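You operate a simulated robot arm through the tools that you are given. There is no shell and no other tool.

You run a simulated robot arm. Do the job below in one go: nothing can be reset, and whatever is moved stays where it is left.

## Task
Make the blue capacitor safe, then unplug the blue feed plug.
Fine: feed off, bleed till the red lamp dies, push the orange sleeve down, stand the plug on the board of unit seven. Set down upright: blue feed plug.
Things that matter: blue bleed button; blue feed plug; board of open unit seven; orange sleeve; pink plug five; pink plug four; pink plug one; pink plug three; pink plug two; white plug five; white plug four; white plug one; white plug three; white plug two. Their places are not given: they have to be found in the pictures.

It is judged by the outcome, as a careful person would: the job done as asked, and still so three seconds after it is handed in. It fails if anything else is knocked over, pushed out of place, dropped, spilled or broken.

## Robot
A 6-joint arm with a two-finger gripper, fixed in place. Base frame: the origin is on the floor under the middle of its stand, x ahead of it, y to its left, z up. Units: m, degrees, N and s.
With the tool pointing down near the work surface it reaches from about 0.14 to 0.66 m from the base axis. Its first joint turns from -66.0 to 66.0 degrees. Payload 2.45 kg.
The TCP is the grasp point between the finger pads, 0.03 m short of the fingertips. In the tool frame z runs along the fingers and y along their closing line. The gripper opens to 0.106 m; its body begins 0.079 m behind the TCP.
Orientation is told as [roll, pitch, yaw] about the base's x, y, z axes, in that order, counted from this pose: with the fingers straight down and closing along the base's y, the tool's x points along the base's -x, its y along +y and its z along -z.

## Interface
- The arm moves only by the tool apply_moves. Its argument "targets" is one flat list of numbers, 7 for each row, row after row: the shift along the tool's x, y, z in m, then the turn, a rotation vector about the tool's x, y, z in degrees, then the gripper command, from -1 (shut) to 1 (fully open), values between in proportion. In form: [tx, ty, tz, rx, ry, rz, hand, tx, ty, tz, rx, ry, rz, hand, ...]. A call has 1 to 20 rows; each row is the pose to reach, as a shift and turn from the pose commanded when the call began, along the tool's axes at that moment. Each row takes 0.2 s and may step no farther than 0.05 m and 8.6 degrees from the row before; otherwise, or with a gripper value out of range, the whole call is refused. Where a pose cannot be reached the arm comes as near as it can. A force on the tool above 40 N (or 10 N above the force at the start of the call, whichever is more), or a blocked arm, ends the call early, and 0.2 s more pass. The fingers move at their own pace (about 0.153 m/s each) and stop on an object; they squeeze with about 33 N. The grip force told is the motor's: it shows also when the fingers shut on nothing. Time passes only in rows, and 0.2 s behind the last, so rows that repeat a pose let the fingers close. It gives the time, the measured TCP pose, the force on the tool (base axes), the opening and the grip force at its end, in the units of the frame above (readings bear some noise), with the torque about the TCP (base axes, N m) and any sound that the robot's microphone picked up.
- Cameras (640 x 400 px; columns grow to the right, rows downward): "scene" is fixed at [0.0768, 0.429, 1.4272]; the picture's right is [-0.55, -0.83, 0.00], its down [-0.28, 0.19, -0.94] and it looks along [0.78, -0.52, -0.34] (base axes); focal length 331 px, centre (320, 200). "wrist" rides on the gripper at [0.076, -0.002, -0.106] in the tool frame; the picture's right is [0.02, 1.00, 0.00], its down [-0.78, 0.02, -0.62] and it looks along [-0.62, 0.01, 0.78] (tool axes); focal length 247 px, centre (320, 200).
- get_image(camera): a new picture of that camera. No time passes.
- pixel_to_xyz(camera, pixels): for up to 12 pixels [column, row] of the newest picture of that camera ("zoom" is the newest enlarged one), the place [x, y, z] in the base frame of the surface seen there, good to about 0.002 m. No time passes.
- close_up(camera, box): a new picture of the part [left, top, right, bottom] of that camera's present view, enlarged. No time passes.
- sign_off(): hands the job in; it is judged then, once.

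Open the gripper and draw the arm clear of the work before you hand the job in, unless the task says otherwise.

The tools are called after "Emit:" by a JSON object that holds its "method" and its "body". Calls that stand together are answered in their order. apply_moves: Moves the arm, as the interface text tells. Its arguments: {"type":"object","properties":{"targets":{"type":"array"}},"required":["targets"]} The other tools are called the same way: get_image (camera) takes a picture; pixel_to_xyz (camera, pixels) gives the place of the surface under pixels of a picture; close_up (camera, box) takes an enlarged picture of a part of a camera's view; sign_off () hands the job in.

At the start:

```text
t: 0.0
position: [0.4252, -0.1165, 1.2865]
orientation: [0.0, 0.1, 0.0]
force: [0.8, -0.4, -0.1]
ft_torque: [0.04, 0.0, 0.0]
width: 0.1059
finger_force: 0.2
```

scene: 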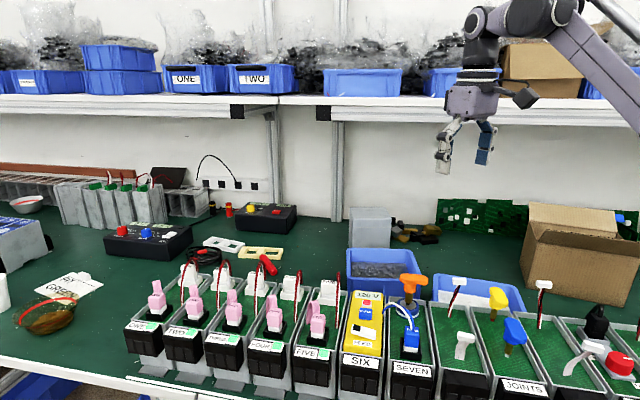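
wrist: 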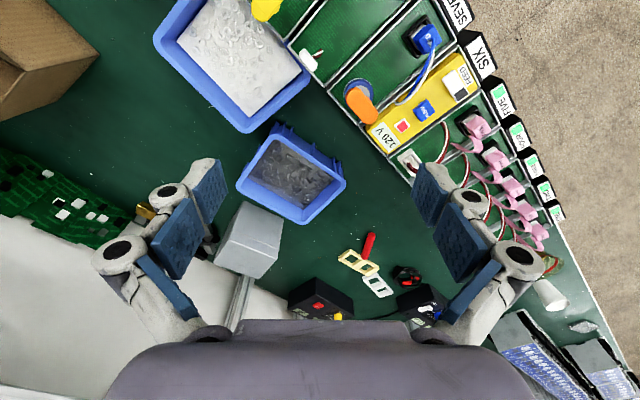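

The scene shows unit six (yellow, near 365,330) with the feed parts, and unit seven (near 410,340) with the blue plug. I take enlarged pictures of that area to identify the parts.

Emit:
{"method": "close_up", "body": {"camera": "scene", "box": [320, 260, 480, 400]}}

Emit:
{"method": "close_up", "body": {"camera": "wrist", "box": [320, 0, 500, 160]}}

```text
2.86 times, centred on (400, 330) of scene
```

zoom: 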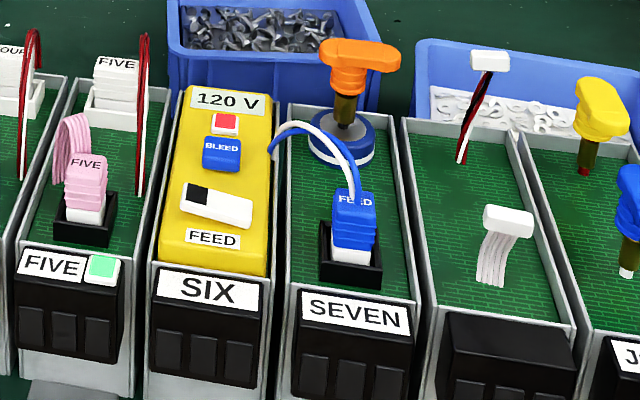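

```text
2.50 times, centred on (410, 80) of wrist
```

zoom: 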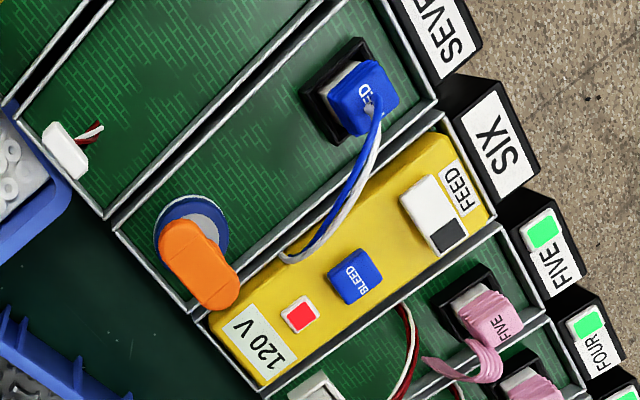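

The enlarged pictures show the FEED switch, BLEED button, red lamp (lit), the orange sleeve on a stem over the blue capacitor, and the blue FEED plug in its socket on unit seven. I measure these places.

Emit:
{"method": "close_up", "body": {"camera": "scene", "box": [335, 265, 445, 335]}}

```text
5.71 times, centred on (390, 300) of scene
```

zoom: 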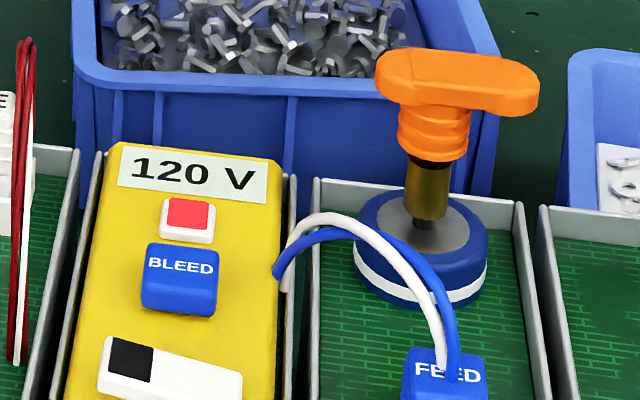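

In this zoom I query the lamp (188,213), bleed button top (180,265), feed switch ends (130,357 and 210,378), orange handle (455,75), its rings (432,130), stem (428,185), capacitor top (400,220), plug top (445,370), yellow top (110,300).

Emit:
{"method": "pixel_to_xyz", "body": {"camera": "zoom", "pixels": [[188, 213], [180, 265], [180, 300], [130, 357], [210, 378], [395, 70], [520, 90], [432, 130], [428, 185], [390, 225], [445, 375], [95, 320]]}}

Emit:
{"method": "close_up", "body": {"camera": "scene", "box": [335, 305, 445, 375]}}

```text
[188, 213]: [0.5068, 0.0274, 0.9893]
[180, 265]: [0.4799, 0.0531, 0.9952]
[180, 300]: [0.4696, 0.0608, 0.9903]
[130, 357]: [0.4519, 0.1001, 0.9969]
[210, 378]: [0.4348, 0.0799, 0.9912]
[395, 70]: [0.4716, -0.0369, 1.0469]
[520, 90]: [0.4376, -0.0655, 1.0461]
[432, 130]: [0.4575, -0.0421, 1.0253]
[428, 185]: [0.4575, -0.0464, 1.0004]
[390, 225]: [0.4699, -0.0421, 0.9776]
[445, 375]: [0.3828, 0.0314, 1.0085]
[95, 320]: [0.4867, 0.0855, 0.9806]
```

```text
5.71 times, centred on (390, 340) of scene
```

zoom: 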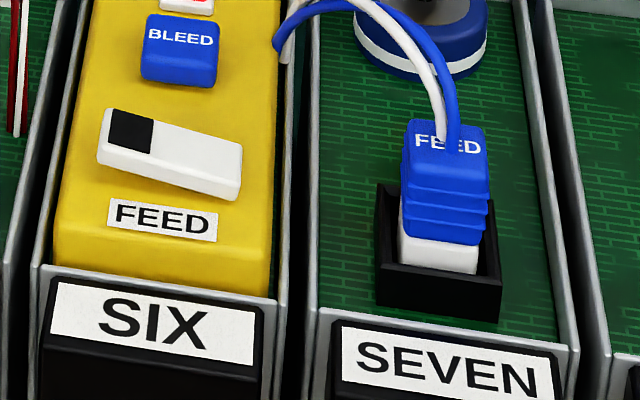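

The rocker's black end is the higher one (about 0.997 against 0.991), so the feed looks to be rocked on with the white end down. I measure the rocker, button, plug and socket more finely in this newest zoom.

Emit:
{"method": "pixel_to_xyz", "body": {"camera": "zoom", "pixels": [[113, 115], [108, 140], [150, 130], [145, 152], [180, 150], [235, 155], [228, 185], [100, 155], [215, 195], [85, 180], [255, 200], [190, 130]]}}

Emit:
{"method": "pixel_to_xyz", "body": {"camera": "zoom", "pixels": [[415, 130], [478, 135], [412, 165], [478, 180], [408, 240], [470, 265], [440, 225], [382, 190], [495, 250], [380, 285], [500, 310], [440, 315]]}}

Emit:
{"method": "pixel_to_xyz", "body": {"camera": "zoom", "pixels": [[150, 20], [215, 28], [147, 42], [213, 50], [180, 55], [350, 150], [520, 150], [350, 290], [530, 290], [315, 200], [545, 200], [450, 50]]}}

```text
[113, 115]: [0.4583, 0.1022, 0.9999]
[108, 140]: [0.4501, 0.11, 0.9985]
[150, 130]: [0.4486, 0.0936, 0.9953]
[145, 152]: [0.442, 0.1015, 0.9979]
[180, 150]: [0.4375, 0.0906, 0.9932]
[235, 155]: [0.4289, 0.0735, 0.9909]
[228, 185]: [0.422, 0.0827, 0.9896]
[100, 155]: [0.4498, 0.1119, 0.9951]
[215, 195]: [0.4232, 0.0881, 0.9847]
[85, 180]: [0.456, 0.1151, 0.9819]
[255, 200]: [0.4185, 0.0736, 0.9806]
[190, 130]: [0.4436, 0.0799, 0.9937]
```

```text
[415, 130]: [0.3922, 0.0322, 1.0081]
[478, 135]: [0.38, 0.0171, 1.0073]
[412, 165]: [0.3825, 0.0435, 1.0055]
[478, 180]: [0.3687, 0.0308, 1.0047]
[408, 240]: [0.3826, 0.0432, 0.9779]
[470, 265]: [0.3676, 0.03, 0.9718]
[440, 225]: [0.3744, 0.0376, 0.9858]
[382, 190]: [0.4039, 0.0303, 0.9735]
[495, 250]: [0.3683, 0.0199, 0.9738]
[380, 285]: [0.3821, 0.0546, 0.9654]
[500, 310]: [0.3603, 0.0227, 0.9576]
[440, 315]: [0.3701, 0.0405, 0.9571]
```

```text
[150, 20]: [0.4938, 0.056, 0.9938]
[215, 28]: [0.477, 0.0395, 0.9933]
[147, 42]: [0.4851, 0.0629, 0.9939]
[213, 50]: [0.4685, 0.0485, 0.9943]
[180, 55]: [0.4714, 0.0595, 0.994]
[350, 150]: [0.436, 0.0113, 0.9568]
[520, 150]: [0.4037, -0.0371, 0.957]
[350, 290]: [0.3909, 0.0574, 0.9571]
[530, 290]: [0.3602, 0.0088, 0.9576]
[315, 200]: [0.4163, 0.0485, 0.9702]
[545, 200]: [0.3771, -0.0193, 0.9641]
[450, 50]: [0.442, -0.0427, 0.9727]
```

Sizes are coming clear: yellow top z≈0.981, button top z≈0.994, rocker high (black) end ≈0.999 against low end ≈0.990, plug top ≈1.008, board ≈0.957. I now measure the gripper's fingers in the wrist picture and neighbouring objects in the scene.

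Emit:
{"method": "get_image", "body": {"camera": "wrist"}}

Emit:
{"method": "get_image", "body": {"camera": "scene"}}

Emit:
{"method": "pixel_to_xyz", "body": {"camera": "wrist", "pixels": [[220, 162], [195, 165], [225, 185], [185, 205], [165, 245], [182, 272], [205, 225], [140, 258], [195, 312], [165, 195], [120, 250], [412, 175]]}}

Emit:
{"method": "pixel_to_xyz", "body": {"camera": "scene", "pixels": [[317, 305], [312, 322], [325, 325], [305, 343], [328, 292], [346, 300], [340, 345], [386, 345], [391, 300], [345, 320], [436, 360], [425, 298]]}}

```text
taken
```

wrist: 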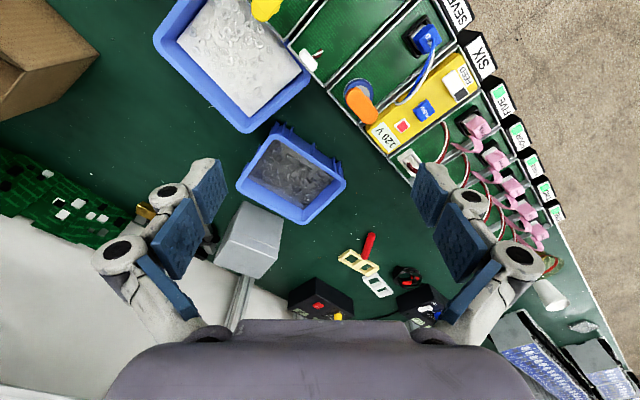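

```text
taken
```

scene: 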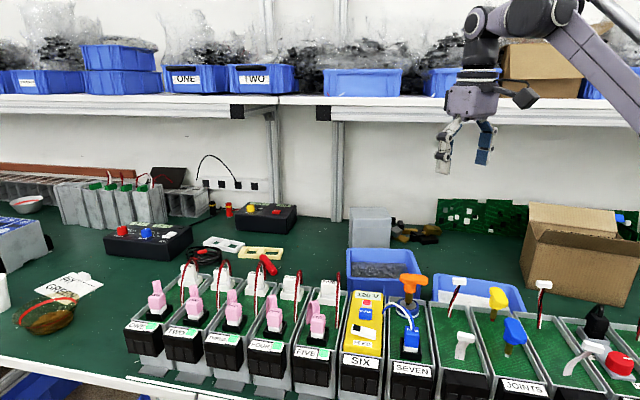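

```text
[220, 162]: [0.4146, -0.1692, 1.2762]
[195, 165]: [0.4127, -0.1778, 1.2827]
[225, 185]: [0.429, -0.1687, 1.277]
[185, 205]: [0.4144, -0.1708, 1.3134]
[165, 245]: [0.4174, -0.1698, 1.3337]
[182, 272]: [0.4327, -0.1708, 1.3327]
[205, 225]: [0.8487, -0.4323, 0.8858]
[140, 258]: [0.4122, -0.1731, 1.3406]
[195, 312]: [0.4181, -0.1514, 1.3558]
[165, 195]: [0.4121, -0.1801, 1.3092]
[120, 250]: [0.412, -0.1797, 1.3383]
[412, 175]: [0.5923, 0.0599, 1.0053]
```

```text
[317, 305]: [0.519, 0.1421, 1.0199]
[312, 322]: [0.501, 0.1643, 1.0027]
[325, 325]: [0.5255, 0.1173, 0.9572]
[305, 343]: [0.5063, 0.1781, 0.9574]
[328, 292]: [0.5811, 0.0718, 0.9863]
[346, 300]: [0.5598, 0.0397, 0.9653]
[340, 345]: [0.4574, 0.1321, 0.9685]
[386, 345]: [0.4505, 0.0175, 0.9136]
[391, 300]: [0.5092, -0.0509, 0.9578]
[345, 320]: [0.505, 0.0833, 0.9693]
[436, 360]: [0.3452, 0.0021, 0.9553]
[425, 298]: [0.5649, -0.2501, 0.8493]
```

The fingers are about 2 cm wide and 1 cm thick each; rocker high end lies at about (0.4525, 0.106, 0.998), nothing else close around it. I shut the gripper and move to hover above the rocker, turning 44° so the closing line lies along the units' width.

Emit:
{"method": "apply_moves", "body": {"targets": [-0.0034, 0.0278, 0.0208, 0, 0, 5.5, -1, -0.0068, 0.0556, 0.0416, 0, 0, 11, -1, -0.0102, 0.0834, 0.0624, 0, 0, 16.5, -1, -0.0137, 0.1112, 0.0832, 0, 0, 22, -1, -0.0171, 0.1391, 0.1041, 0, 0, 27.5, -1, -0.0205, 0.1669, 0.1249, 0, 0, 33, -1, -0.0239, 0.1947, 0.1457, 0, 0, 38.5, -1, -0.0273, 0.2225, 0.1665, 0, 0, 44, -1, -0.0273, 0.2225, 0.1665, 0, 0, 44, -1]}}

Emit:
{"method": "get_image", "body": {"camera": "wrist"}}

Emit:
{"method": "get_image", "body": {"camera": "scene"}}

```text
t: 2.0
position: [0.4535, 0.1048, 1.1186]
orientation: [-0.1, 0.0, -44.0]
force: [0.7, 0.5, 0.4]
ft_torque: [-0.01, 0.02, 0.03]
width: 0.0001
finger_force: 28.5
```

```text
taken
```

wrist: 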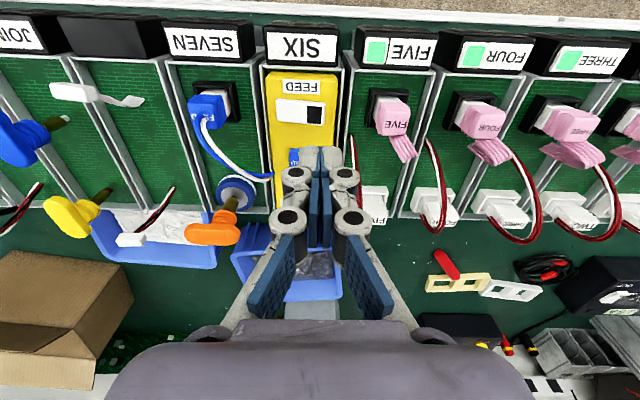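

```text
taken
```

scene: 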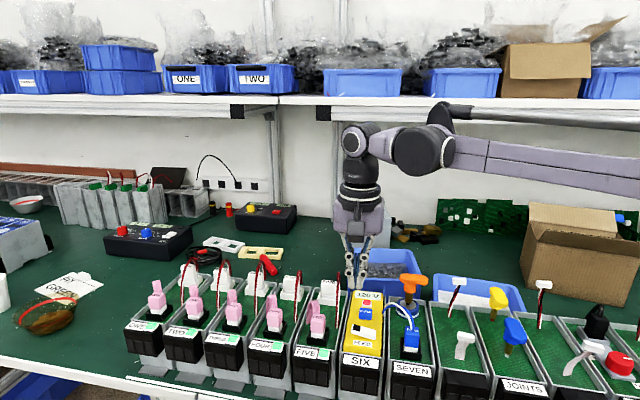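

The wrist view is now square with the units. I zoom on the rocker (300,110), plug (208,105) and neighbours to measure them from above.

Emit:
{"method": "close_up", "body": {"camera": "wrist", "box": [160, 20, 360, 145]}}

```text
3.20 times, centred on (260, 82) of wrist
```

zoom: 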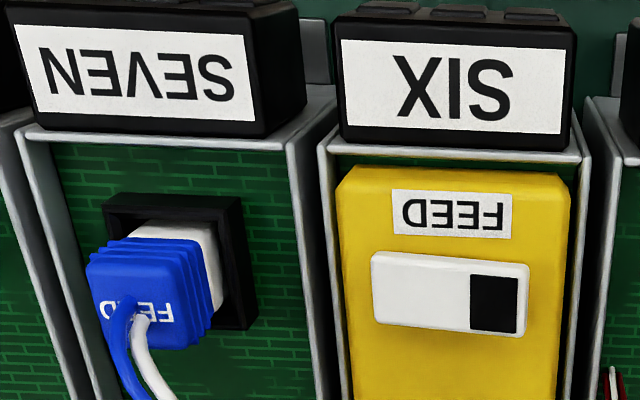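

Emit:
{"method": "pixel_to_xyz", "body": {"camera": "zoom", "pixels": [[377, 258], [524, 268], [375, 315], [520, 330], [495, 300], [400, 290], [448, 295], [345, 185], [565, 190], [350, 380], [555, 380], [450, 360]]}}

Emit:
{"method": "pixel_to_xyz", "body": {"camera": "zoom", "pixels": [[95, 262], [180, 258], [105, 340], [195, 340], [150, 280], [110, 200], [238, 200], [248, 322], [200, 235], [30, 160], [300, 180], [270, 280]]}}

```text
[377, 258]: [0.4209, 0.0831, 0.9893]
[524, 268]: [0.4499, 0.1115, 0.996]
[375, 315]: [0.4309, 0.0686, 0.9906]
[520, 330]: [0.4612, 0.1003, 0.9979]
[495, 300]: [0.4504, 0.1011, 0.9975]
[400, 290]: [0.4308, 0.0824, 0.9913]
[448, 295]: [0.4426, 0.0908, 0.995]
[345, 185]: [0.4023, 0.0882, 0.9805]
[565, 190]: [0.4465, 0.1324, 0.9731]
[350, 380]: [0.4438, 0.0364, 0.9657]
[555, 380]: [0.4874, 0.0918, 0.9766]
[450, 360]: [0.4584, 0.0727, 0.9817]
```

```text
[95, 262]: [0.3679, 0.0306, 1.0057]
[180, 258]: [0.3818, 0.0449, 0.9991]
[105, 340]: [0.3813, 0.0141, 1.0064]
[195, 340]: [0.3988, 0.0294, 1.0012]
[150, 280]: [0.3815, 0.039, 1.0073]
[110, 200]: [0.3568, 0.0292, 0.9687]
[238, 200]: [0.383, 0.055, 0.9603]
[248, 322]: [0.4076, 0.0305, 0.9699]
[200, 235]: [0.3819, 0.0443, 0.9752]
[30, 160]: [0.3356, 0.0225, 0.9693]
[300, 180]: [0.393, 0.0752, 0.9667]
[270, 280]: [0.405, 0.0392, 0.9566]
```

The rocker's corners give a 45° axis, centre (0.441, 0.091), raised black end at 0.998 and low end 0.990. I line up over the black half and go down to about 1 cm above it.

Emit:
{"method": "apply_moves", "body": {"targets": [-0.0017, -0.0028, 0.02, 0, 0, 1, -1, -0.0017, -0.0028, 0.045, 0, 0, 1, -1, -0.0017, -0.0028, 0.065, 0, 0, 1, -1, -0.0017, -0.0028, 0.08, 0, 0, 1, -1, -0.0017, -0.0028, 0.08, 0, 0, 1, -1]}}

Emit:
{"method": "get_image", "body": {"camera": "wrist"}}

Emit:
{"method": "close_up", "body": {"camera": "scene", "box": [310, 260, 430, 360]}}

```text
t: 3.2
position: [0.4528, 0.1037, 1.038]
orientation: [0.0, 0.1, -45.0]
force: [-0.3, -0.2, -0.5]
ft_torque: [0.02, 0.0, 0.04]
width: 0.0001
finger_force: 29.0
```

```text
taken
```

wrist: 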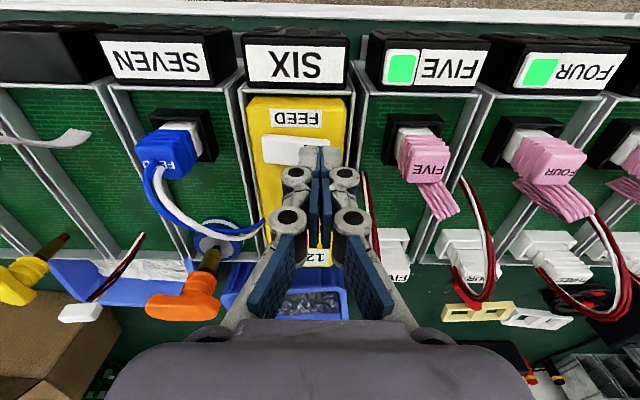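

```text
4.00 times, centred on (370, 310) of scene
```

zoom: 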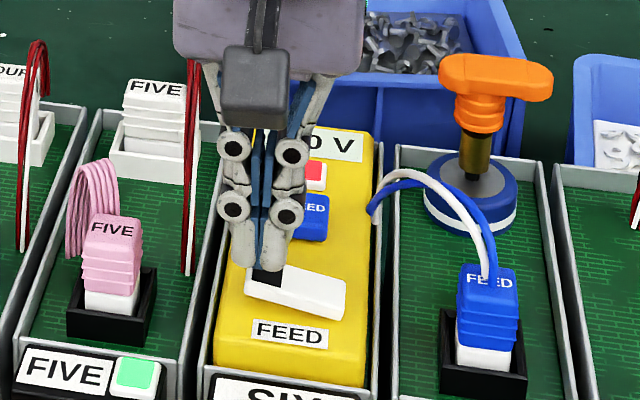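

The fingertips are just above the black end of the rocker (wrist about (322,150)). I press it down slowly, then lift back up.

Emit:
{"method": "apply_moves", "body": {"targets": [0, 0, 0.006, 0, 0, 0, -1, 0, 0, 0.01, 0, 0, 0, -1, 0, 0, 0.013, 0, 0, 0, -1, 0, 0, 0.016, 0, 0, 0, -1, 0, 0, 0.018, 0, 0, 0, -1, 0, 0, 0.02, 0, 0, 0, -1, 0, 0, 0.02, 0, 0, 0, -1]}}

Emit:
{"method": "close_up", "body": {"camera": "scene", "box": [310, 260, 430, 360]}}

Emit:
{"method": "get_image", "body": {"camera": "wrist"}}

```text
t: 4.8
position: [0.4516, 0.1038, 1.0211]
orientation: [-0.1, 0.0, -45.1]
force: [-0.6, 0.0, 9.9]
ft_torque: [-0.06, 0.05, -0.01]
width: 0.0
finger_force: 28.5
stopped in row 7: the force on the tool passed its limit at 42 N (the readings are from after the stop); the commanded pose is now the measured one
```

```text
4.00 times, centred on (370, 310) of scene
```

zoom: 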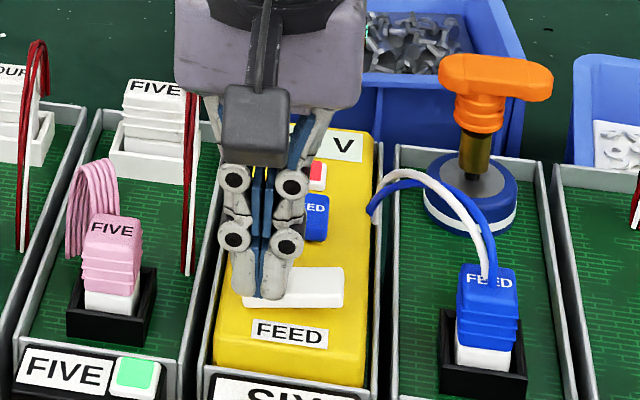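

```text
taken
```

wrist: 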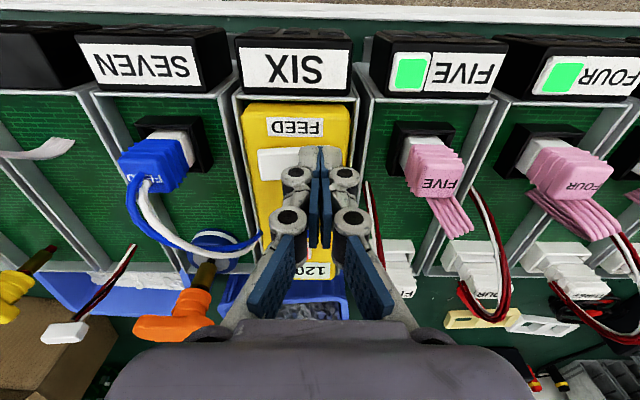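

The rocker has gone over to its stop (white end now high in the picture). I lift straight up to look at it free.

Emit:
{"method": "apply_moves", "body": {"targets": [0, 0, -0.01, 0, 0, 0, -1, 0, 0, -0.03, 0, 0, 0, -1, 0, 0, -0.06, 0, 0, 0, -1, 0, 0, -0.06, 0, 0, 0, -1]}}

Emit:
{"method": "close_up", "body": {"camera": "scene", "box": [310, 260, 430, 360]}}

Emit:
{"method": "close_up", "body": {"camera": "wrist", "box": [160, 20, 400, 170]}}

```text
t: 5.8
position: [0.4539, 0.1033, 1.0827]
orientation: [0.1, 0.1, -45.0]
force: [0.9, -0.2, -0.1]
ft_torque: [-0.01, 0.0, 0.03]
width: 0.0002
finger_force: 28.1
```

```text
4.00 times, centred on (370, 310) of scene
```

zoom: 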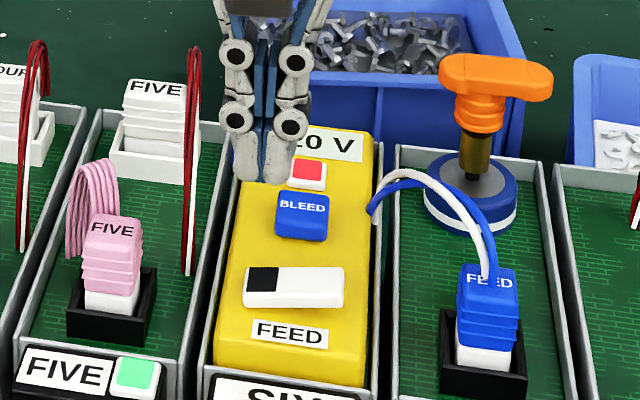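

```text
2.67 times, centred on (280, 95) of wrist
```

zoom: 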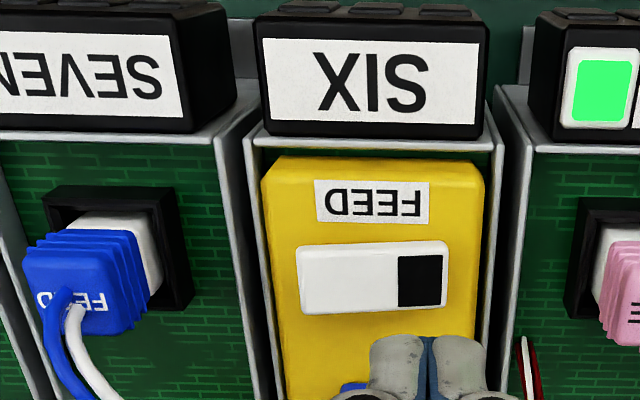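

The rocker stayed over, black end now down; the lamp still glows as the capacitor is charged. I check the rocker heights and measure the bleed button top (302,200 region) and lamp in the scene zoom.

Emit:
{"method": "close_up", "body": {"camera": "scene", "box": [345, 285, 405, 345]}}

```text
6.67 times, centred on (375, 315) of scene
```

zoom: 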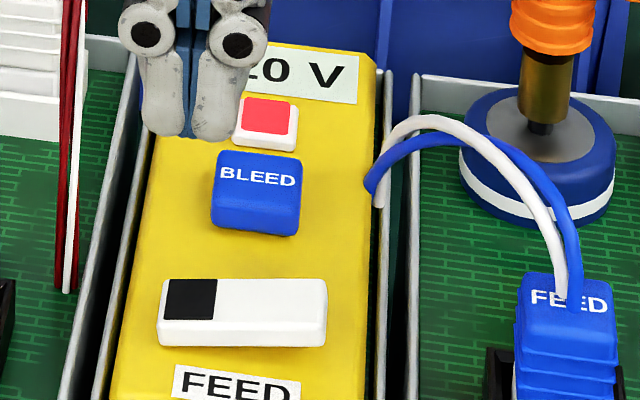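

Emit:
{"method": "pixel_to_xyz", "body": {"camera": "zoom", "pixels": [[222, 158], [295, 166], [217, 195], [293, 205], [256, 185], [256, 222], [175, 290], [310, 290], [375, 195], [420, 125], [530, 190], [270, 115]]}}

Emit:
{"method": "pixel_to_xyz", "body": {"camera": "zoom", "pixels": [[465, 140], [610, 160], [540, 225], [500, 130], [585, 130], [540, 110], [540, 90], [545, 45], [525, 20], [590, 30], [530, 130], [475, 190]]}}

```text
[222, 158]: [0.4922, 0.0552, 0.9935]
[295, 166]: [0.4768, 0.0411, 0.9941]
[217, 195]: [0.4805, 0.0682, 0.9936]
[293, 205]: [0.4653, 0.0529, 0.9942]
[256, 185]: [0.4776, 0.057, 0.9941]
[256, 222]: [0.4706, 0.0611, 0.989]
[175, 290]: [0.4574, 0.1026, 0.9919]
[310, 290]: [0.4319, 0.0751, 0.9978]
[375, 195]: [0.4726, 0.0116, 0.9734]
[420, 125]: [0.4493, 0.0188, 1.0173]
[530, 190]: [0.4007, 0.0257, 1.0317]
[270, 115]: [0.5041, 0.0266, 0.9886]
```

```text
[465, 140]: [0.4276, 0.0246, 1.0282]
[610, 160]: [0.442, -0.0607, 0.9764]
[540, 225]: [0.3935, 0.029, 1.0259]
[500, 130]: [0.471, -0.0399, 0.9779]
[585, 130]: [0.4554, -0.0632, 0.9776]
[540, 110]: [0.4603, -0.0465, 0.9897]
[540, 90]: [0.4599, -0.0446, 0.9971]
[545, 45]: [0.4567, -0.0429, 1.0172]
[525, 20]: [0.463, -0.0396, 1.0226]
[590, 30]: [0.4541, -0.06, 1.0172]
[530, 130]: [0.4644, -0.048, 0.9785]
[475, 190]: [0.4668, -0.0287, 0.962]
```

Rocker now reads black end 0.992 and white end 0.998: feed is off. Button top centre is (0.4787, 0.0544, 0.994); I move over it and down to just above.

Emit:
{"method": "apply_moves", "body": {"targets": [-0.018, -0.0055, 0, 0, 0, 0, -1, -0.036, -0.011, 0, 0, 0, 0, -1, -0.0531, -0.0165, 0, 0, 0, 0, -1, -0.0531, -0.0165, 0.02, 0, 0, 0, -1, -0.0531, -0.0165, 0.043, 0, 0, 0, -1, -0.0531, -0.0165, 0.043, 0, 0, 0, -1]}}

Emit:
{"method": "close_up", "body": {"camera": "scene", "box": [310, 260, 430, 360]}}

Emit:
{"method": "get_image", "body": {"camera": "wrist"}}

```text
t: 7.2
position: [0.4794, 0.0534, 1.0384]
orientation: [0.0, 0.0, -45.0]
force: [1.0, 0.5, 0.4]
ft_torque: [0.01, 0.04, 0.01]
width: 0.0
finger_force: 28.7
```

```text
4.00 times, centred on (370, 310) of scene
```

zoom: 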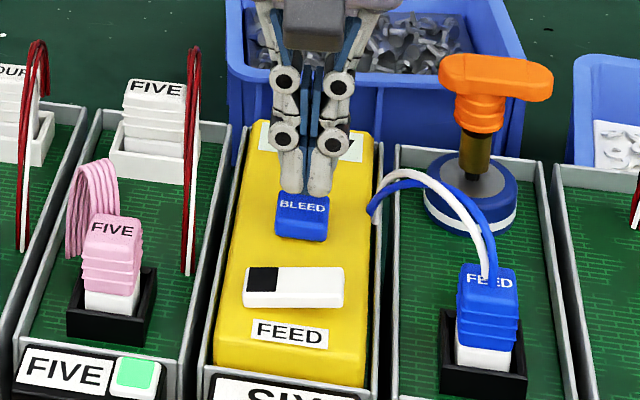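

```text
taken
```

wrist: 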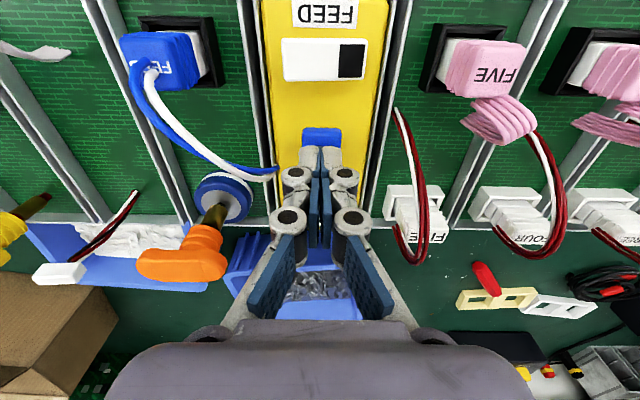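

The fingertips hover about 14 mm over the BLEED button, centred. I press down in small steps and read the force.

Emit:
{"method": "apply_moves", "body": {"targets": [0, 0, 0.006, 0, 0, 0, -1, 0, 0, 0.011, 0, 0, 0, -1, 0, 0, 0.014, 0, 0, 0, -1, 0, 0, 0.016, 0, 0, 0, -1, 0, 0, 0.018, 0, 0, 0, -1, 0, 0, 0.018, 0, 0, 0, -1]}}

Emit:
{"method": "close_up", "body": {"camera": "scene", "box": [310, 260, 430, 360]}}

```text
t: 8.6
position: [0.4778, 0.0548, 1.0202]
orientation: [0.1, 0.0, -45.0]
force: [0.7, -0.3, 0.7]
ft_torque: [0.02, 0.01, 0.01]
width: 0.0058
finger_force: 28.4
```

```text
4.00 times, centred on (370, 310) of scene
```

zoom: 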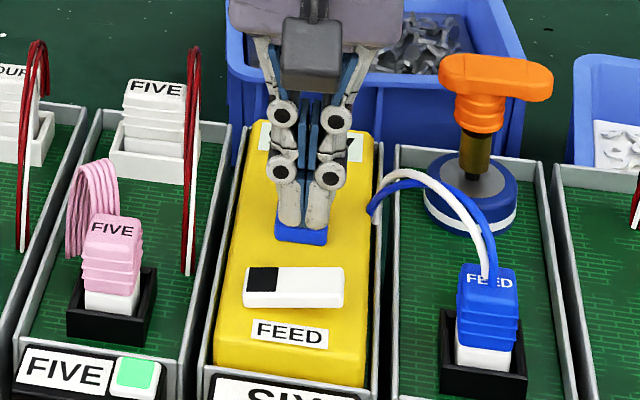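

The width reads 0.0058 and the force is near zero, which is odd; I look closely at the fingertips on the button.

Emit:
{"method": "close_up", "body": {"camera": "scene", "box": [360, 285, 410, 330]}}

Emit:
{"method": "close_up", "body": {"camera": "wrist", "box": [250, 90, 390, 270]}}

```text
8.89 times, centred on (385, 308) of scene
```

zoom: 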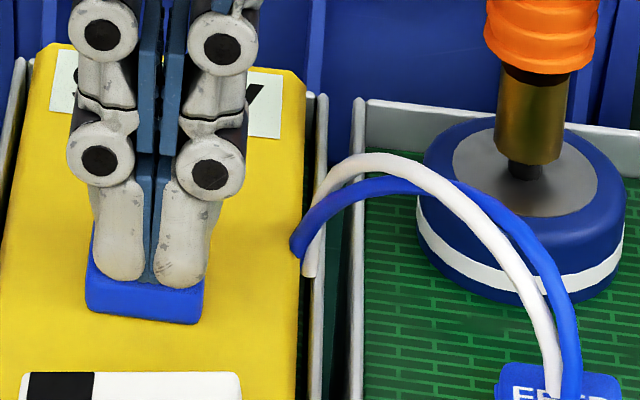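

```text
2.22 times, centred on (320, 180) of wrist
```

zoom: 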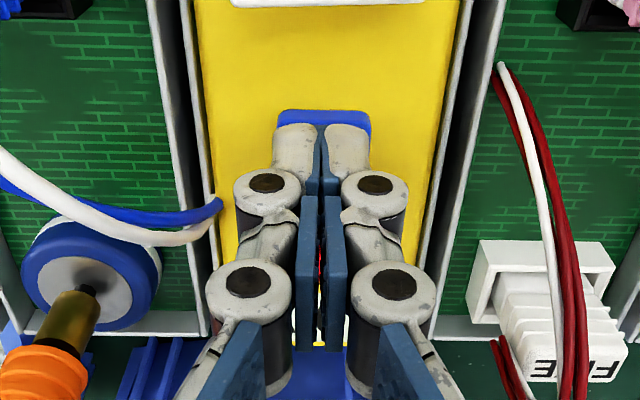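

The fingertips rest on the button (upper finger joints flexed a little), but the force is small. I press a little deeper in 1 mm steps and hold.

Emit:
{"method": "apply_moves", "body": {"targets": [0, 0, 0.001, 0, 0, 0, -1, 0, 0, 0.002, 0, 0, 0, -1, 0, 0, 0.002, 0, 0, 0, -1, 0, 0, 0.002, 0, 0, 0, -1]}}

Emit:
{"method": "close_up", "body": {"camera": "wrist", "box": [250, 90, 390, 270]}}

Emit:
{"method": "close_up", "body": {"camera": "scene", "box": [360, 285, 410, 330]}}

```text
t: 9.6
position: [0.4772, 0.0537, 1.0171]
orientation: [0.1, 0.0, -45.0]
force: [2.1, 0.6, 3.2]
ft_torque: [-0.05, -0.02, -0.02]
width: 0.006
finger_force: 28.9
heard: click
```

```text
2.22 times, centred on (320, 180) of wrist
```

zoom: 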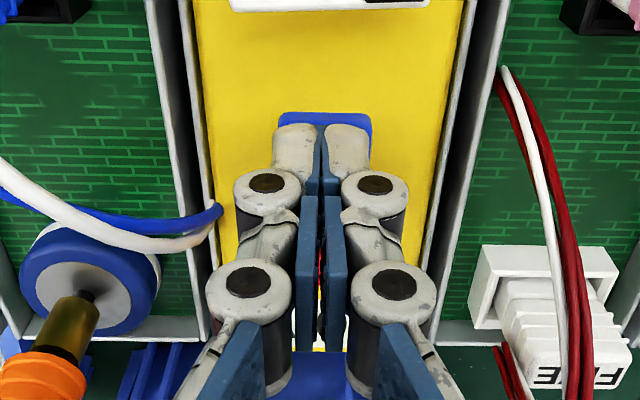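

```text
8.89 times, centred on (385, 308) of scene
```

zoom: 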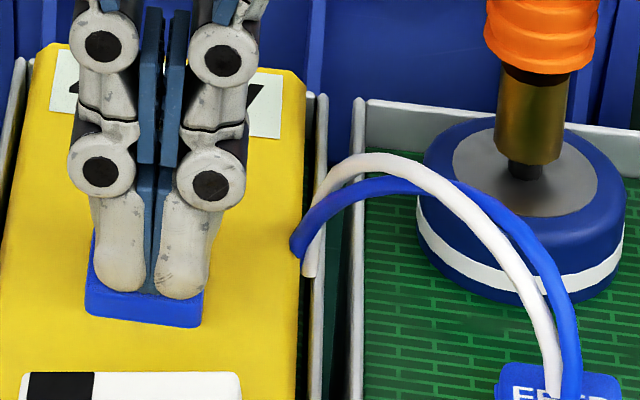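

A click was heard as the button went in. I hold it here for about 4 s and look at the lamp glimpsed between the fingers.

Emit:
{"method": "apply_moves", "body": {"targets": [0, 0, 0.0005, 0, 0, 0, -1, 0, 0, 0.0005, 0, 0, 0, -1, 0, 0, 0.0005, 0, 0, 0, -1, 0, 0, 0.0005, 0, 0, 0, -1, 0, 0, 0.0005, 0, 0, 0, -1, 0, 0, 0.0005, 0, 0, 0, -1, 0, 0, 0.0005, 0, 0, 0, -1, 0, 0, 0.0005, 0, 0, 0, -1, 0, 0, 0.0005, 0, 0, 0, -1, 0, 0, 0.0005, 0, 0, 0, -1, 0, 0, 0.0005, 0, 0, 0, -1, 0, 0, 0.0005, 0, 0, 0, -1, 0, 0, 0.0005, 0, 0, 0, -1, 0, 0, 0.0005, 0, 0, 0, -1, 0, 0, 0.0005, 0, 0, 0, -1, 0, 0, 0.0005, 0, 0, 0, -1, 0, 0, 0.0005, 0, 0, 0, -1, 0, 0, 0.0005, 0, 0, 0, -1, 0, 0, 0.0005, 0, 0, 0, -1, 0, 0, 0.0005, 0, 0, 0, -1]}}

Emit:
{"method": "close_up", "body": {"camera": "wrist", "box": [290, 160, 350, 250]}}

Emit:
{"method": "close_up", "body": {"camera": "scene", "box": [345, 270, 405, 330]}}

```text
t: 13.8
position: [0.478, 0.0532, 1.0163]
orientation: [0.2, 0.0, -45.0]
force: [-0.9, 1.2, 6.1]
ft_torque: [0.01, 0.02, -0.04]
width: 0.0058
finger_force: 28.4
```

```text
4.44 times, centred on (320, 205) of wrist
```

zoom: 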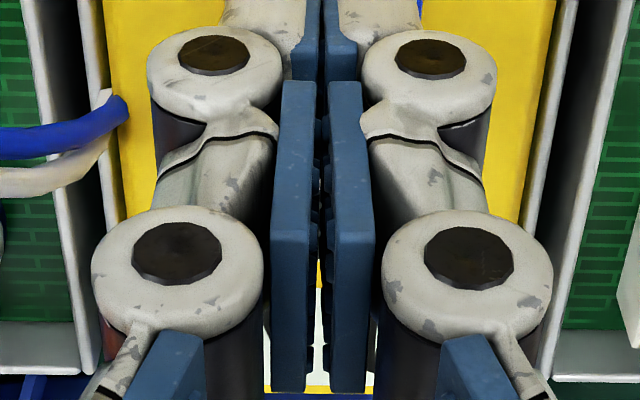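

```text
6.67 times, centred on (375, 300) of scene
```

zoom: 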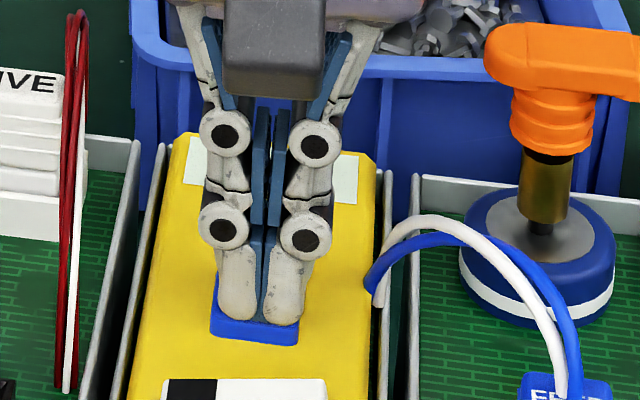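

The red glint between the fingers is gone. I hold 2.4 s more for certainty, then lift up and look at the lamp plainly.

Emit:
{"method": "apply_moves", "body": {"targets": [0, 0, 0, 0, 0, 0, -1, 0, 0, 0, 0, 0, 0, -1, 0, 0, 0, 0, 0, 0, -1, 0, 0, 0, 0, 0, 0, -1, 0, 0, 0, 0, 0, 0, -1, 0, 0, 0, 0, 0, 0, -1, 0, 0, 0, 0, 0, 0, -1, 0, 0, 0, 0, 0, 0, -1, 0, 0, 0, 0, 0, 0, -1, 0, 0, 0, 0, 0, 0, -1, 0, 0, 0, 0, 0, 0, -1, 0, 0, 0, 0, 0, 0, -1, 0, 0, -0.01, 0, 0, 0, -1, 0, 0, -0.03, 0, 0, 0, -1, 0, 0, -0.06, 0, 0, 0, -1, 0, 0, -0.1, 0, 0, 0, -1, 0, 0, -0.13, 0, 0, 0, -1, 0, 0, -0.13, 0, 0, 0, -1]}}

Emit:
{"method": "close_up", "body": {"camera": "scene", "box": [345, 270, 425, 350]}}

Emit:
{"method": "get_image", "body": {"camera": "wrist"}}

```text
t: 17.6
position: [0.4767, 0.0528, 1.1489]
orientation: [0.0, 0.0, -45.0]
force: [0.7, 0.1, 0.2]
ft_torque: [0.0, 0.0, 0.0]
width: 0.0
finger_force: 28.0
```

```text
5.00 times, centred on (385, 310) of scene
```

zoom: 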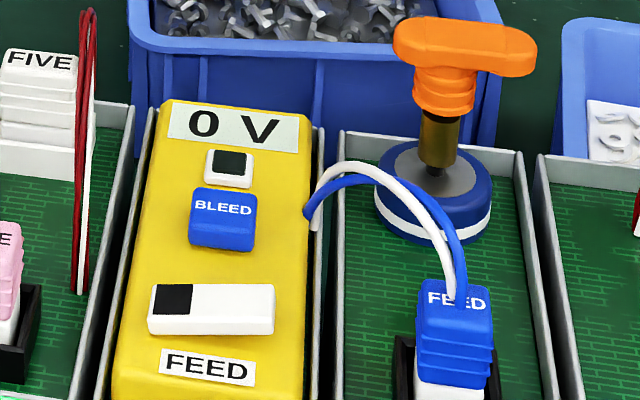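

```text
taken
```

wrist: 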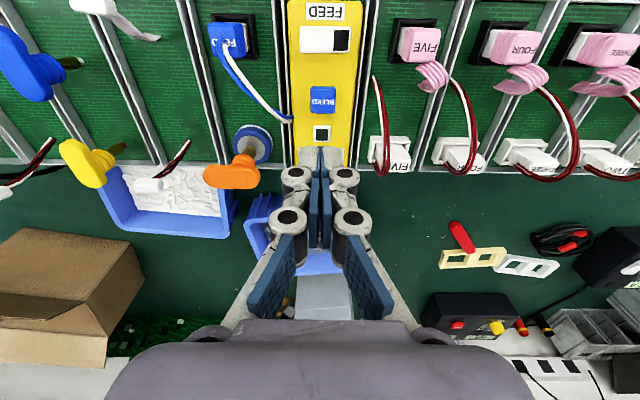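

The display reads 0 V and the lamp is black: capacitor bled. Now I study the orange sleeve (scene about (410,290)) and its stem closely.

Emit:
{"method": "close_up", "body": {"camera": "scene", "box": [385, 265, 440, 315]}}

Emit:
{"method": "close_up", "body": {"camera": "wrist", "box": [180, 100, 300, 200]}}

```text
8.00 times, centred on (412, 290) of scene
```

zoom: 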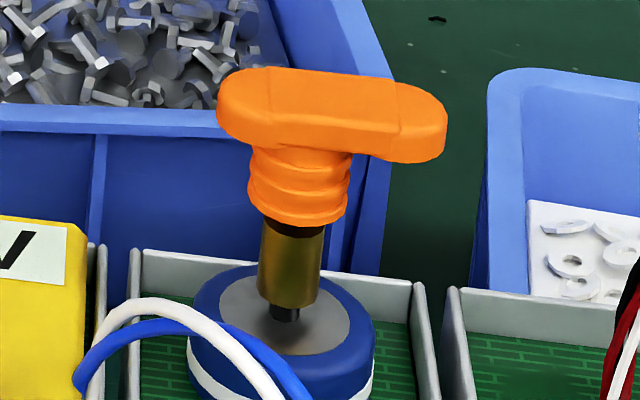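

```text
4.00 times, centred on (240, 150) of wrist
```

zoom: 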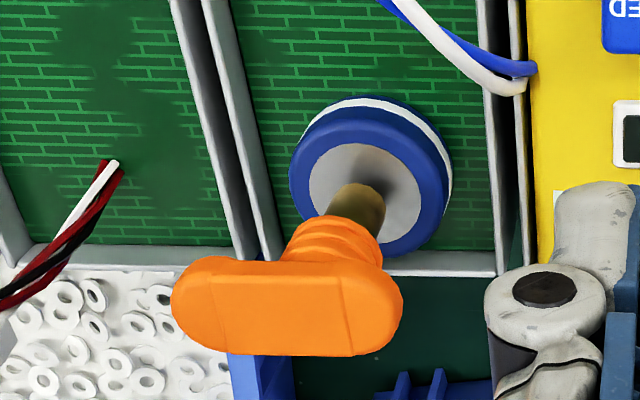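

I measure the bar's ends, top, and the sleeve collar and stem in both zooms.

Emit:
{"method": "pixel_to_xyz", "body": {"camera": "zoom", "pixels": [[185, 300], [390, 310], [290, 270], [290, 310], [290, 345], [215, 270], [345, 285], [335, 240], [360, 200], [372, 160], [330, 170], [250, 340]]}}

Emit:
{"method": "close_up", "body": {"camera": "scene", "box": [385, 265, 440, 315]}}

Emit:
{"method": "pixel_to_xyz", "body": {"camera": "zoom", "pixels": [[225, 85], [435, 105], [330, 80], [330, 105], [300, 75], [270, 90], [300, 170], [250, 190], [345, 190], [265, 270], [315, 270], [290, 260]]}}

```text
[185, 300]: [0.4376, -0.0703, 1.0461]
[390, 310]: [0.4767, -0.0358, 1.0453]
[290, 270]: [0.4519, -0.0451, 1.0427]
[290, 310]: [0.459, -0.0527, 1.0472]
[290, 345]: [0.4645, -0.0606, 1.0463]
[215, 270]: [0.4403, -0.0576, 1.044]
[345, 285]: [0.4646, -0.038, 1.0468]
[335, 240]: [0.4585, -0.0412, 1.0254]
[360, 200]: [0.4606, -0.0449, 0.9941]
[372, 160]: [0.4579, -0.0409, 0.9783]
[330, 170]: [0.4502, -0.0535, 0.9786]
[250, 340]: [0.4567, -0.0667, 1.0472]
```

```text
8.00 times, centred on (412, 290) of scene
```

zoom: 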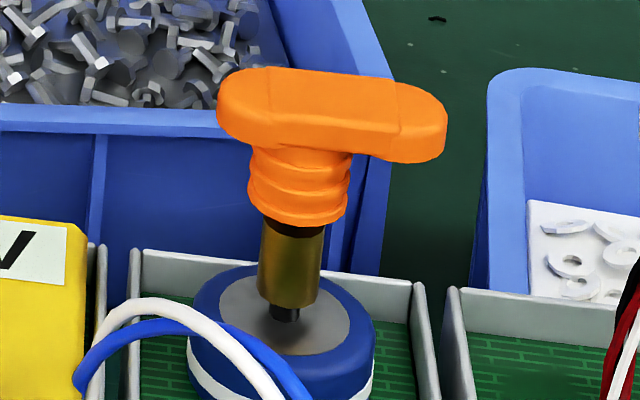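

```text
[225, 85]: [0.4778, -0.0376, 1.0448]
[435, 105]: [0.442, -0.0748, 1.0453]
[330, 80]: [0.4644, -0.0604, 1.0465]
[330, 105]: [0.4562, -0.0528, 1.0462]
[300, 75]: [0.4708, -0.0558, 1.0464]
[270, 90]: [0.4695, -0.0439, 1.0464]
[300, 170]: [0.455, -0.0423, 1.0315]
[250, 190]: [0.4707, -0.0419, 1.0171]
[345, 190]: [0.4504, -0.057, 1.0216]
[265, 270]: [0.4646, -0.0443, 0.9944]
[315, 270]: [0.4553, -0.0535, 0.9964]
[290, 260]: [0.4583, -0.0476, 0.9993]
```

The bar top is at z≈1.0465 and the stem axis at about (0.461, -0.050). I move over the axis with shut fingers and stop about 1.3 cm above the bar.

Emit:
{"method": "apply_moves", "body": {"targets": [-0.0154, -0.0213, 0, 0, 0, 0, -1, -0.0308, -0.0426, 0, 0, 0, 0, -1, -0.0463, -0.064, 0, 0, 0, 0, -1, -0.0617, -0.0853, 0, 0, 0, 0, -1, -0.0617, -0.0853, 0.03, 0, 0, 0, -1, -0.0617, -0.0853, 0.058, 0, 0, 0, -1, -0.0617, -0.0853, 0.058, 0, 0, 0, -1]}}

Emit:
{"method": "close_up", "body": {"camera": "scene", "box": [365, 240, 455, 320]}}

Emit:
{"method": "get_image", "body": {"camera": "wrist"}}

```text
t: 19.1
position: [0.4636, -0.0491, 1.0872]
orientation: [0.1, 0.0, -45.0]
force: [-0.5, 0.0, 0.1]
ft_torque: [0.01, 0.03, 0.01]
width: 0.0
finger_force: 28.7
```

```text
5.00 times, centred on (410, 280) of scene
```

zoom: 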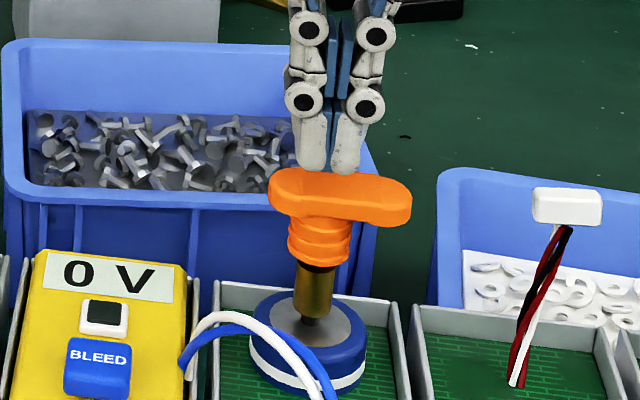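

```text
taken
```

wrist: 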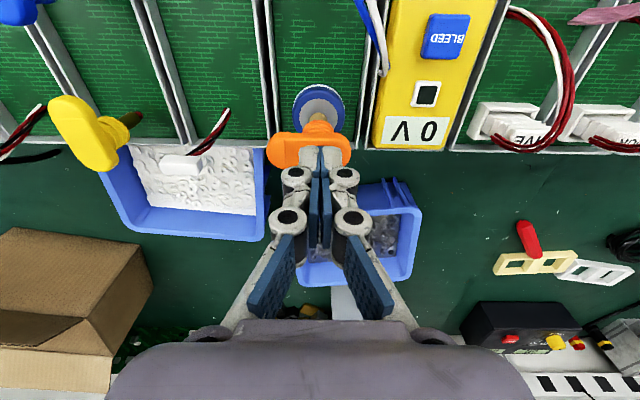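

Fingertips are centred above the bar over the stem. I push down in small steps for the first stage and watch the force.

Emit:
{"method": "apply_moves", "body": {"targets": [0, 0, 0.006, 0, 0, 0, -1, 0, 0, 0.01, 0, 0, 0, -1, 0, 0, 0.013, 0, 0, 0, -1, 0, 0, 0.016, 0, 0, 0, -1, 0, 0, 0.019, 0, 0, 0, -1, 0, 0, 0.022, 0, 0, 0, -1, 0, 0, 0.025, 0, 0, 0, -1]}}

Emit:
{"method": "close_up", "body": {"camera": "scene", "box": [365, 240, 455, 320]}}

Emit:
{"method": "close_up", "body": {"camera": "wrist", "box": [220, 50, 420, 200]}}

```text
t: 20.4
position: [0.4621, -0.0502, 1.0723]
orientation: [0.2, -0.1, -44.9]
force: [-1.8, 1.1, 7.3]
ft_torque: [0.01, 0.02, 0.0]
width: 0.0002
finger_force: 28.8
stopped in row 6: the force on the tool passed its limit at 49 N (the readings are from after the stop); the commanded pose is now the measured one
```

```text
5.00 times, centred on (410, 280) of scene
```

zoom: 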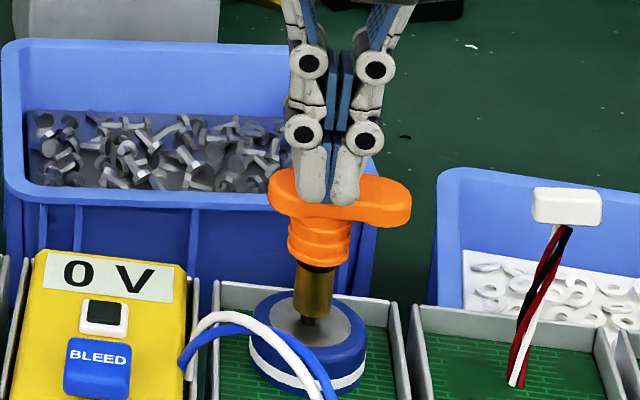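

```text
2.67 times, centred on (320, 125) of wrist
```

zoom: 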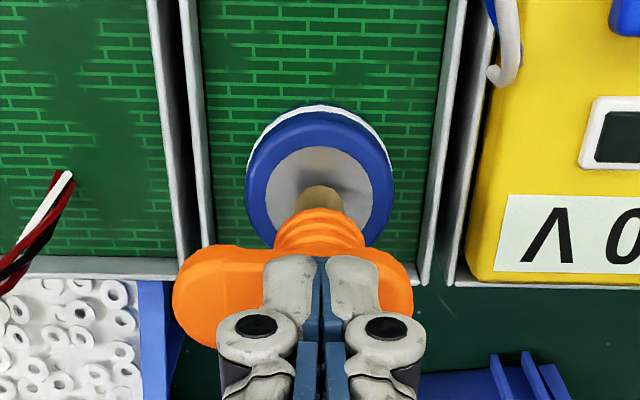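

The push stopped at 49 N with tips near 1.042. I compare the sleeve's height now against before (1.0465) to see whether it moved.

Emit:
{"method": "close_up", "body": {"camera": "scene", "box": [385, 265, 440, 315]}}

Emit:
{"method": "pixel_to_xyz", "body": {"camera": "zoom", "pixels": [[225, 85], [435, 105], [400, 90], [400, 115], [270, 105], [300, 170], [250, 190], [345, 190], [265, 270], [315, 270], [290, 260], [290, 215]]}}

```text
8.00 times, centred on (412, 290) of scene
```

zoom: 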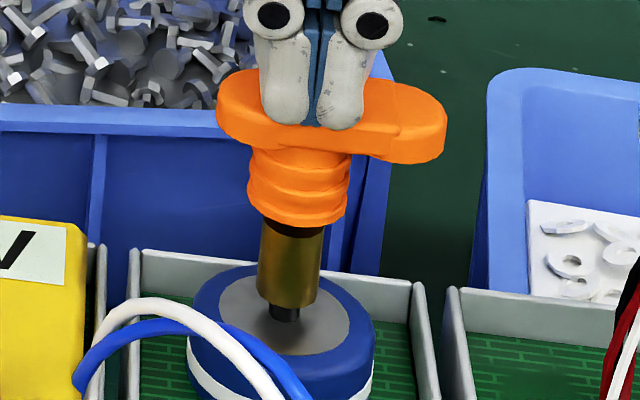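

```text
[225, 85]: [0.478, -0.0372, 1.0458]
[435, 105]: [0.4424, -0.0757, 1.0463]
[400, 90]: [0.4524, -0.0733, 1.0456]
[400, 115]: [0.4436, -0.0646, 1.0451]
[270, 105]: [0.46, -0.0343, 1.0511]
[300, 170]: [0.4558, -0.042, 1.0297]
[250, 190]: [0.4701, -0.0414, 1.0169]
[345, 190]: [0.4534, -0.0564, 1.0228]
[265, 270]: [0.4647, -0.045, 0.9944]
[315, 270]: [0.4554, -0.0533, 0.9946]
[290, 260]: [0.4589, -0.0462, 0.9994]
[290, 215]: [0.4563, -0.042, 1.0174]
```

The sleeve has barely moved, so it is stiff or the 3 mm steps were too abrupt. I push more gently in 0.5 mm steps and read the force as it builds.

Emit:
{"method": "apply_moves", "body": {"targets": [0, 0, 0.0005, 0, 0, 0, -1, 0, 0, 0.001, 0, 0, 0, -1, 0, 0, 0.0015, 0, 0, 0, -1, 0, 0, 0.002, 0, 0, 0, -1, 0, 0, 0.002, 0, 0, 0, -1]}}

Emit:
{"method": "close_up", "body": {"camera": "scene", "box": [385, 265, 440, 315]}}

```text
t: 21.1
position: [0.462, -0.0505, 1.073]
orientation: [-0.1, 0.0, -44.9]
force: [-2.5, -0.5, 7.6]
ft_torque: [-0.01, 0.08, -0.04]
width: 0.0
finger_force: 28.6
stopped in row 3: the force on the tool passed its limit at 42 N (the readings are from after the stop); the commanded pose is now the measured one
```

```text
8.00 times, centred on (412, 290) of scene
```

zoom: 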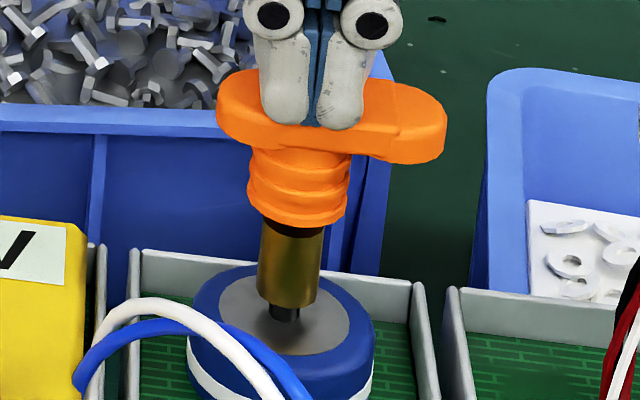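

The sleeve does not give at 42 N, so something may hold it. I lift off and study it and the similar yellow and blue handles more closely for a lock or slot.

Emit:
{"method": "apply_moves", "body": {"targets": [0, 0, -0.01, 0, 0, 0, -1, 0, 0, -0.03, 0, 0, 0, -1, 0.02, 0, -0.05, 0, 0, 0, -1, 0.05, 0, -0.05, 0, 0, 0, -1, 0.05, 0, -0.05, 0, 0, 0, -1]}}

Emit:
{"method": "close_up", "body": {"camera": "scene", "box": [480, 270, 600, 380]}}

Emit:
{"method": "get_image", "body": {"camera": "wrist"}}

Emit:
{"method": "close_up", "body": {"camera": "scene", "box": [385, 265, 440, 315]}}

```text
t: 22.3
position: [0.4247, -0.0123, 1.1223]
orientation: [0.1, -0.3, -45.0]
force: [-0.7, -0.5, -0.2]
ft_torque: [0.01, -0.02, -0.01]
width: 0.0
finger_force: 29.0
```

```text
3.64 times, centred on (540, 325) of scene
```

zoom: 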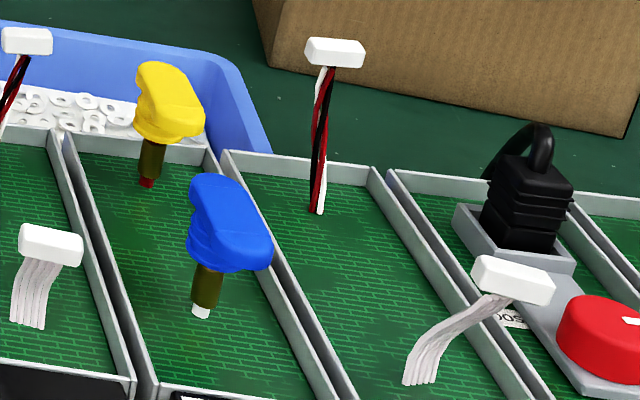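

```text
taken
```

wrist: 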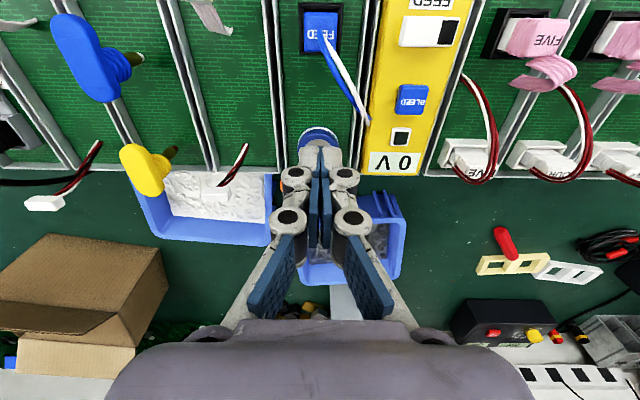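

```text
8.00 times, centred on (412, 290) of scene
```

zoom: 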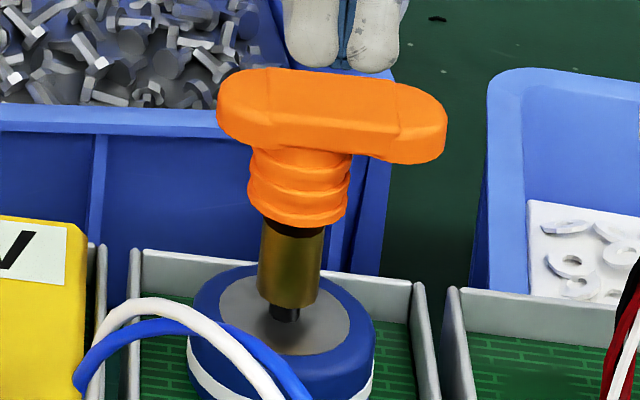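

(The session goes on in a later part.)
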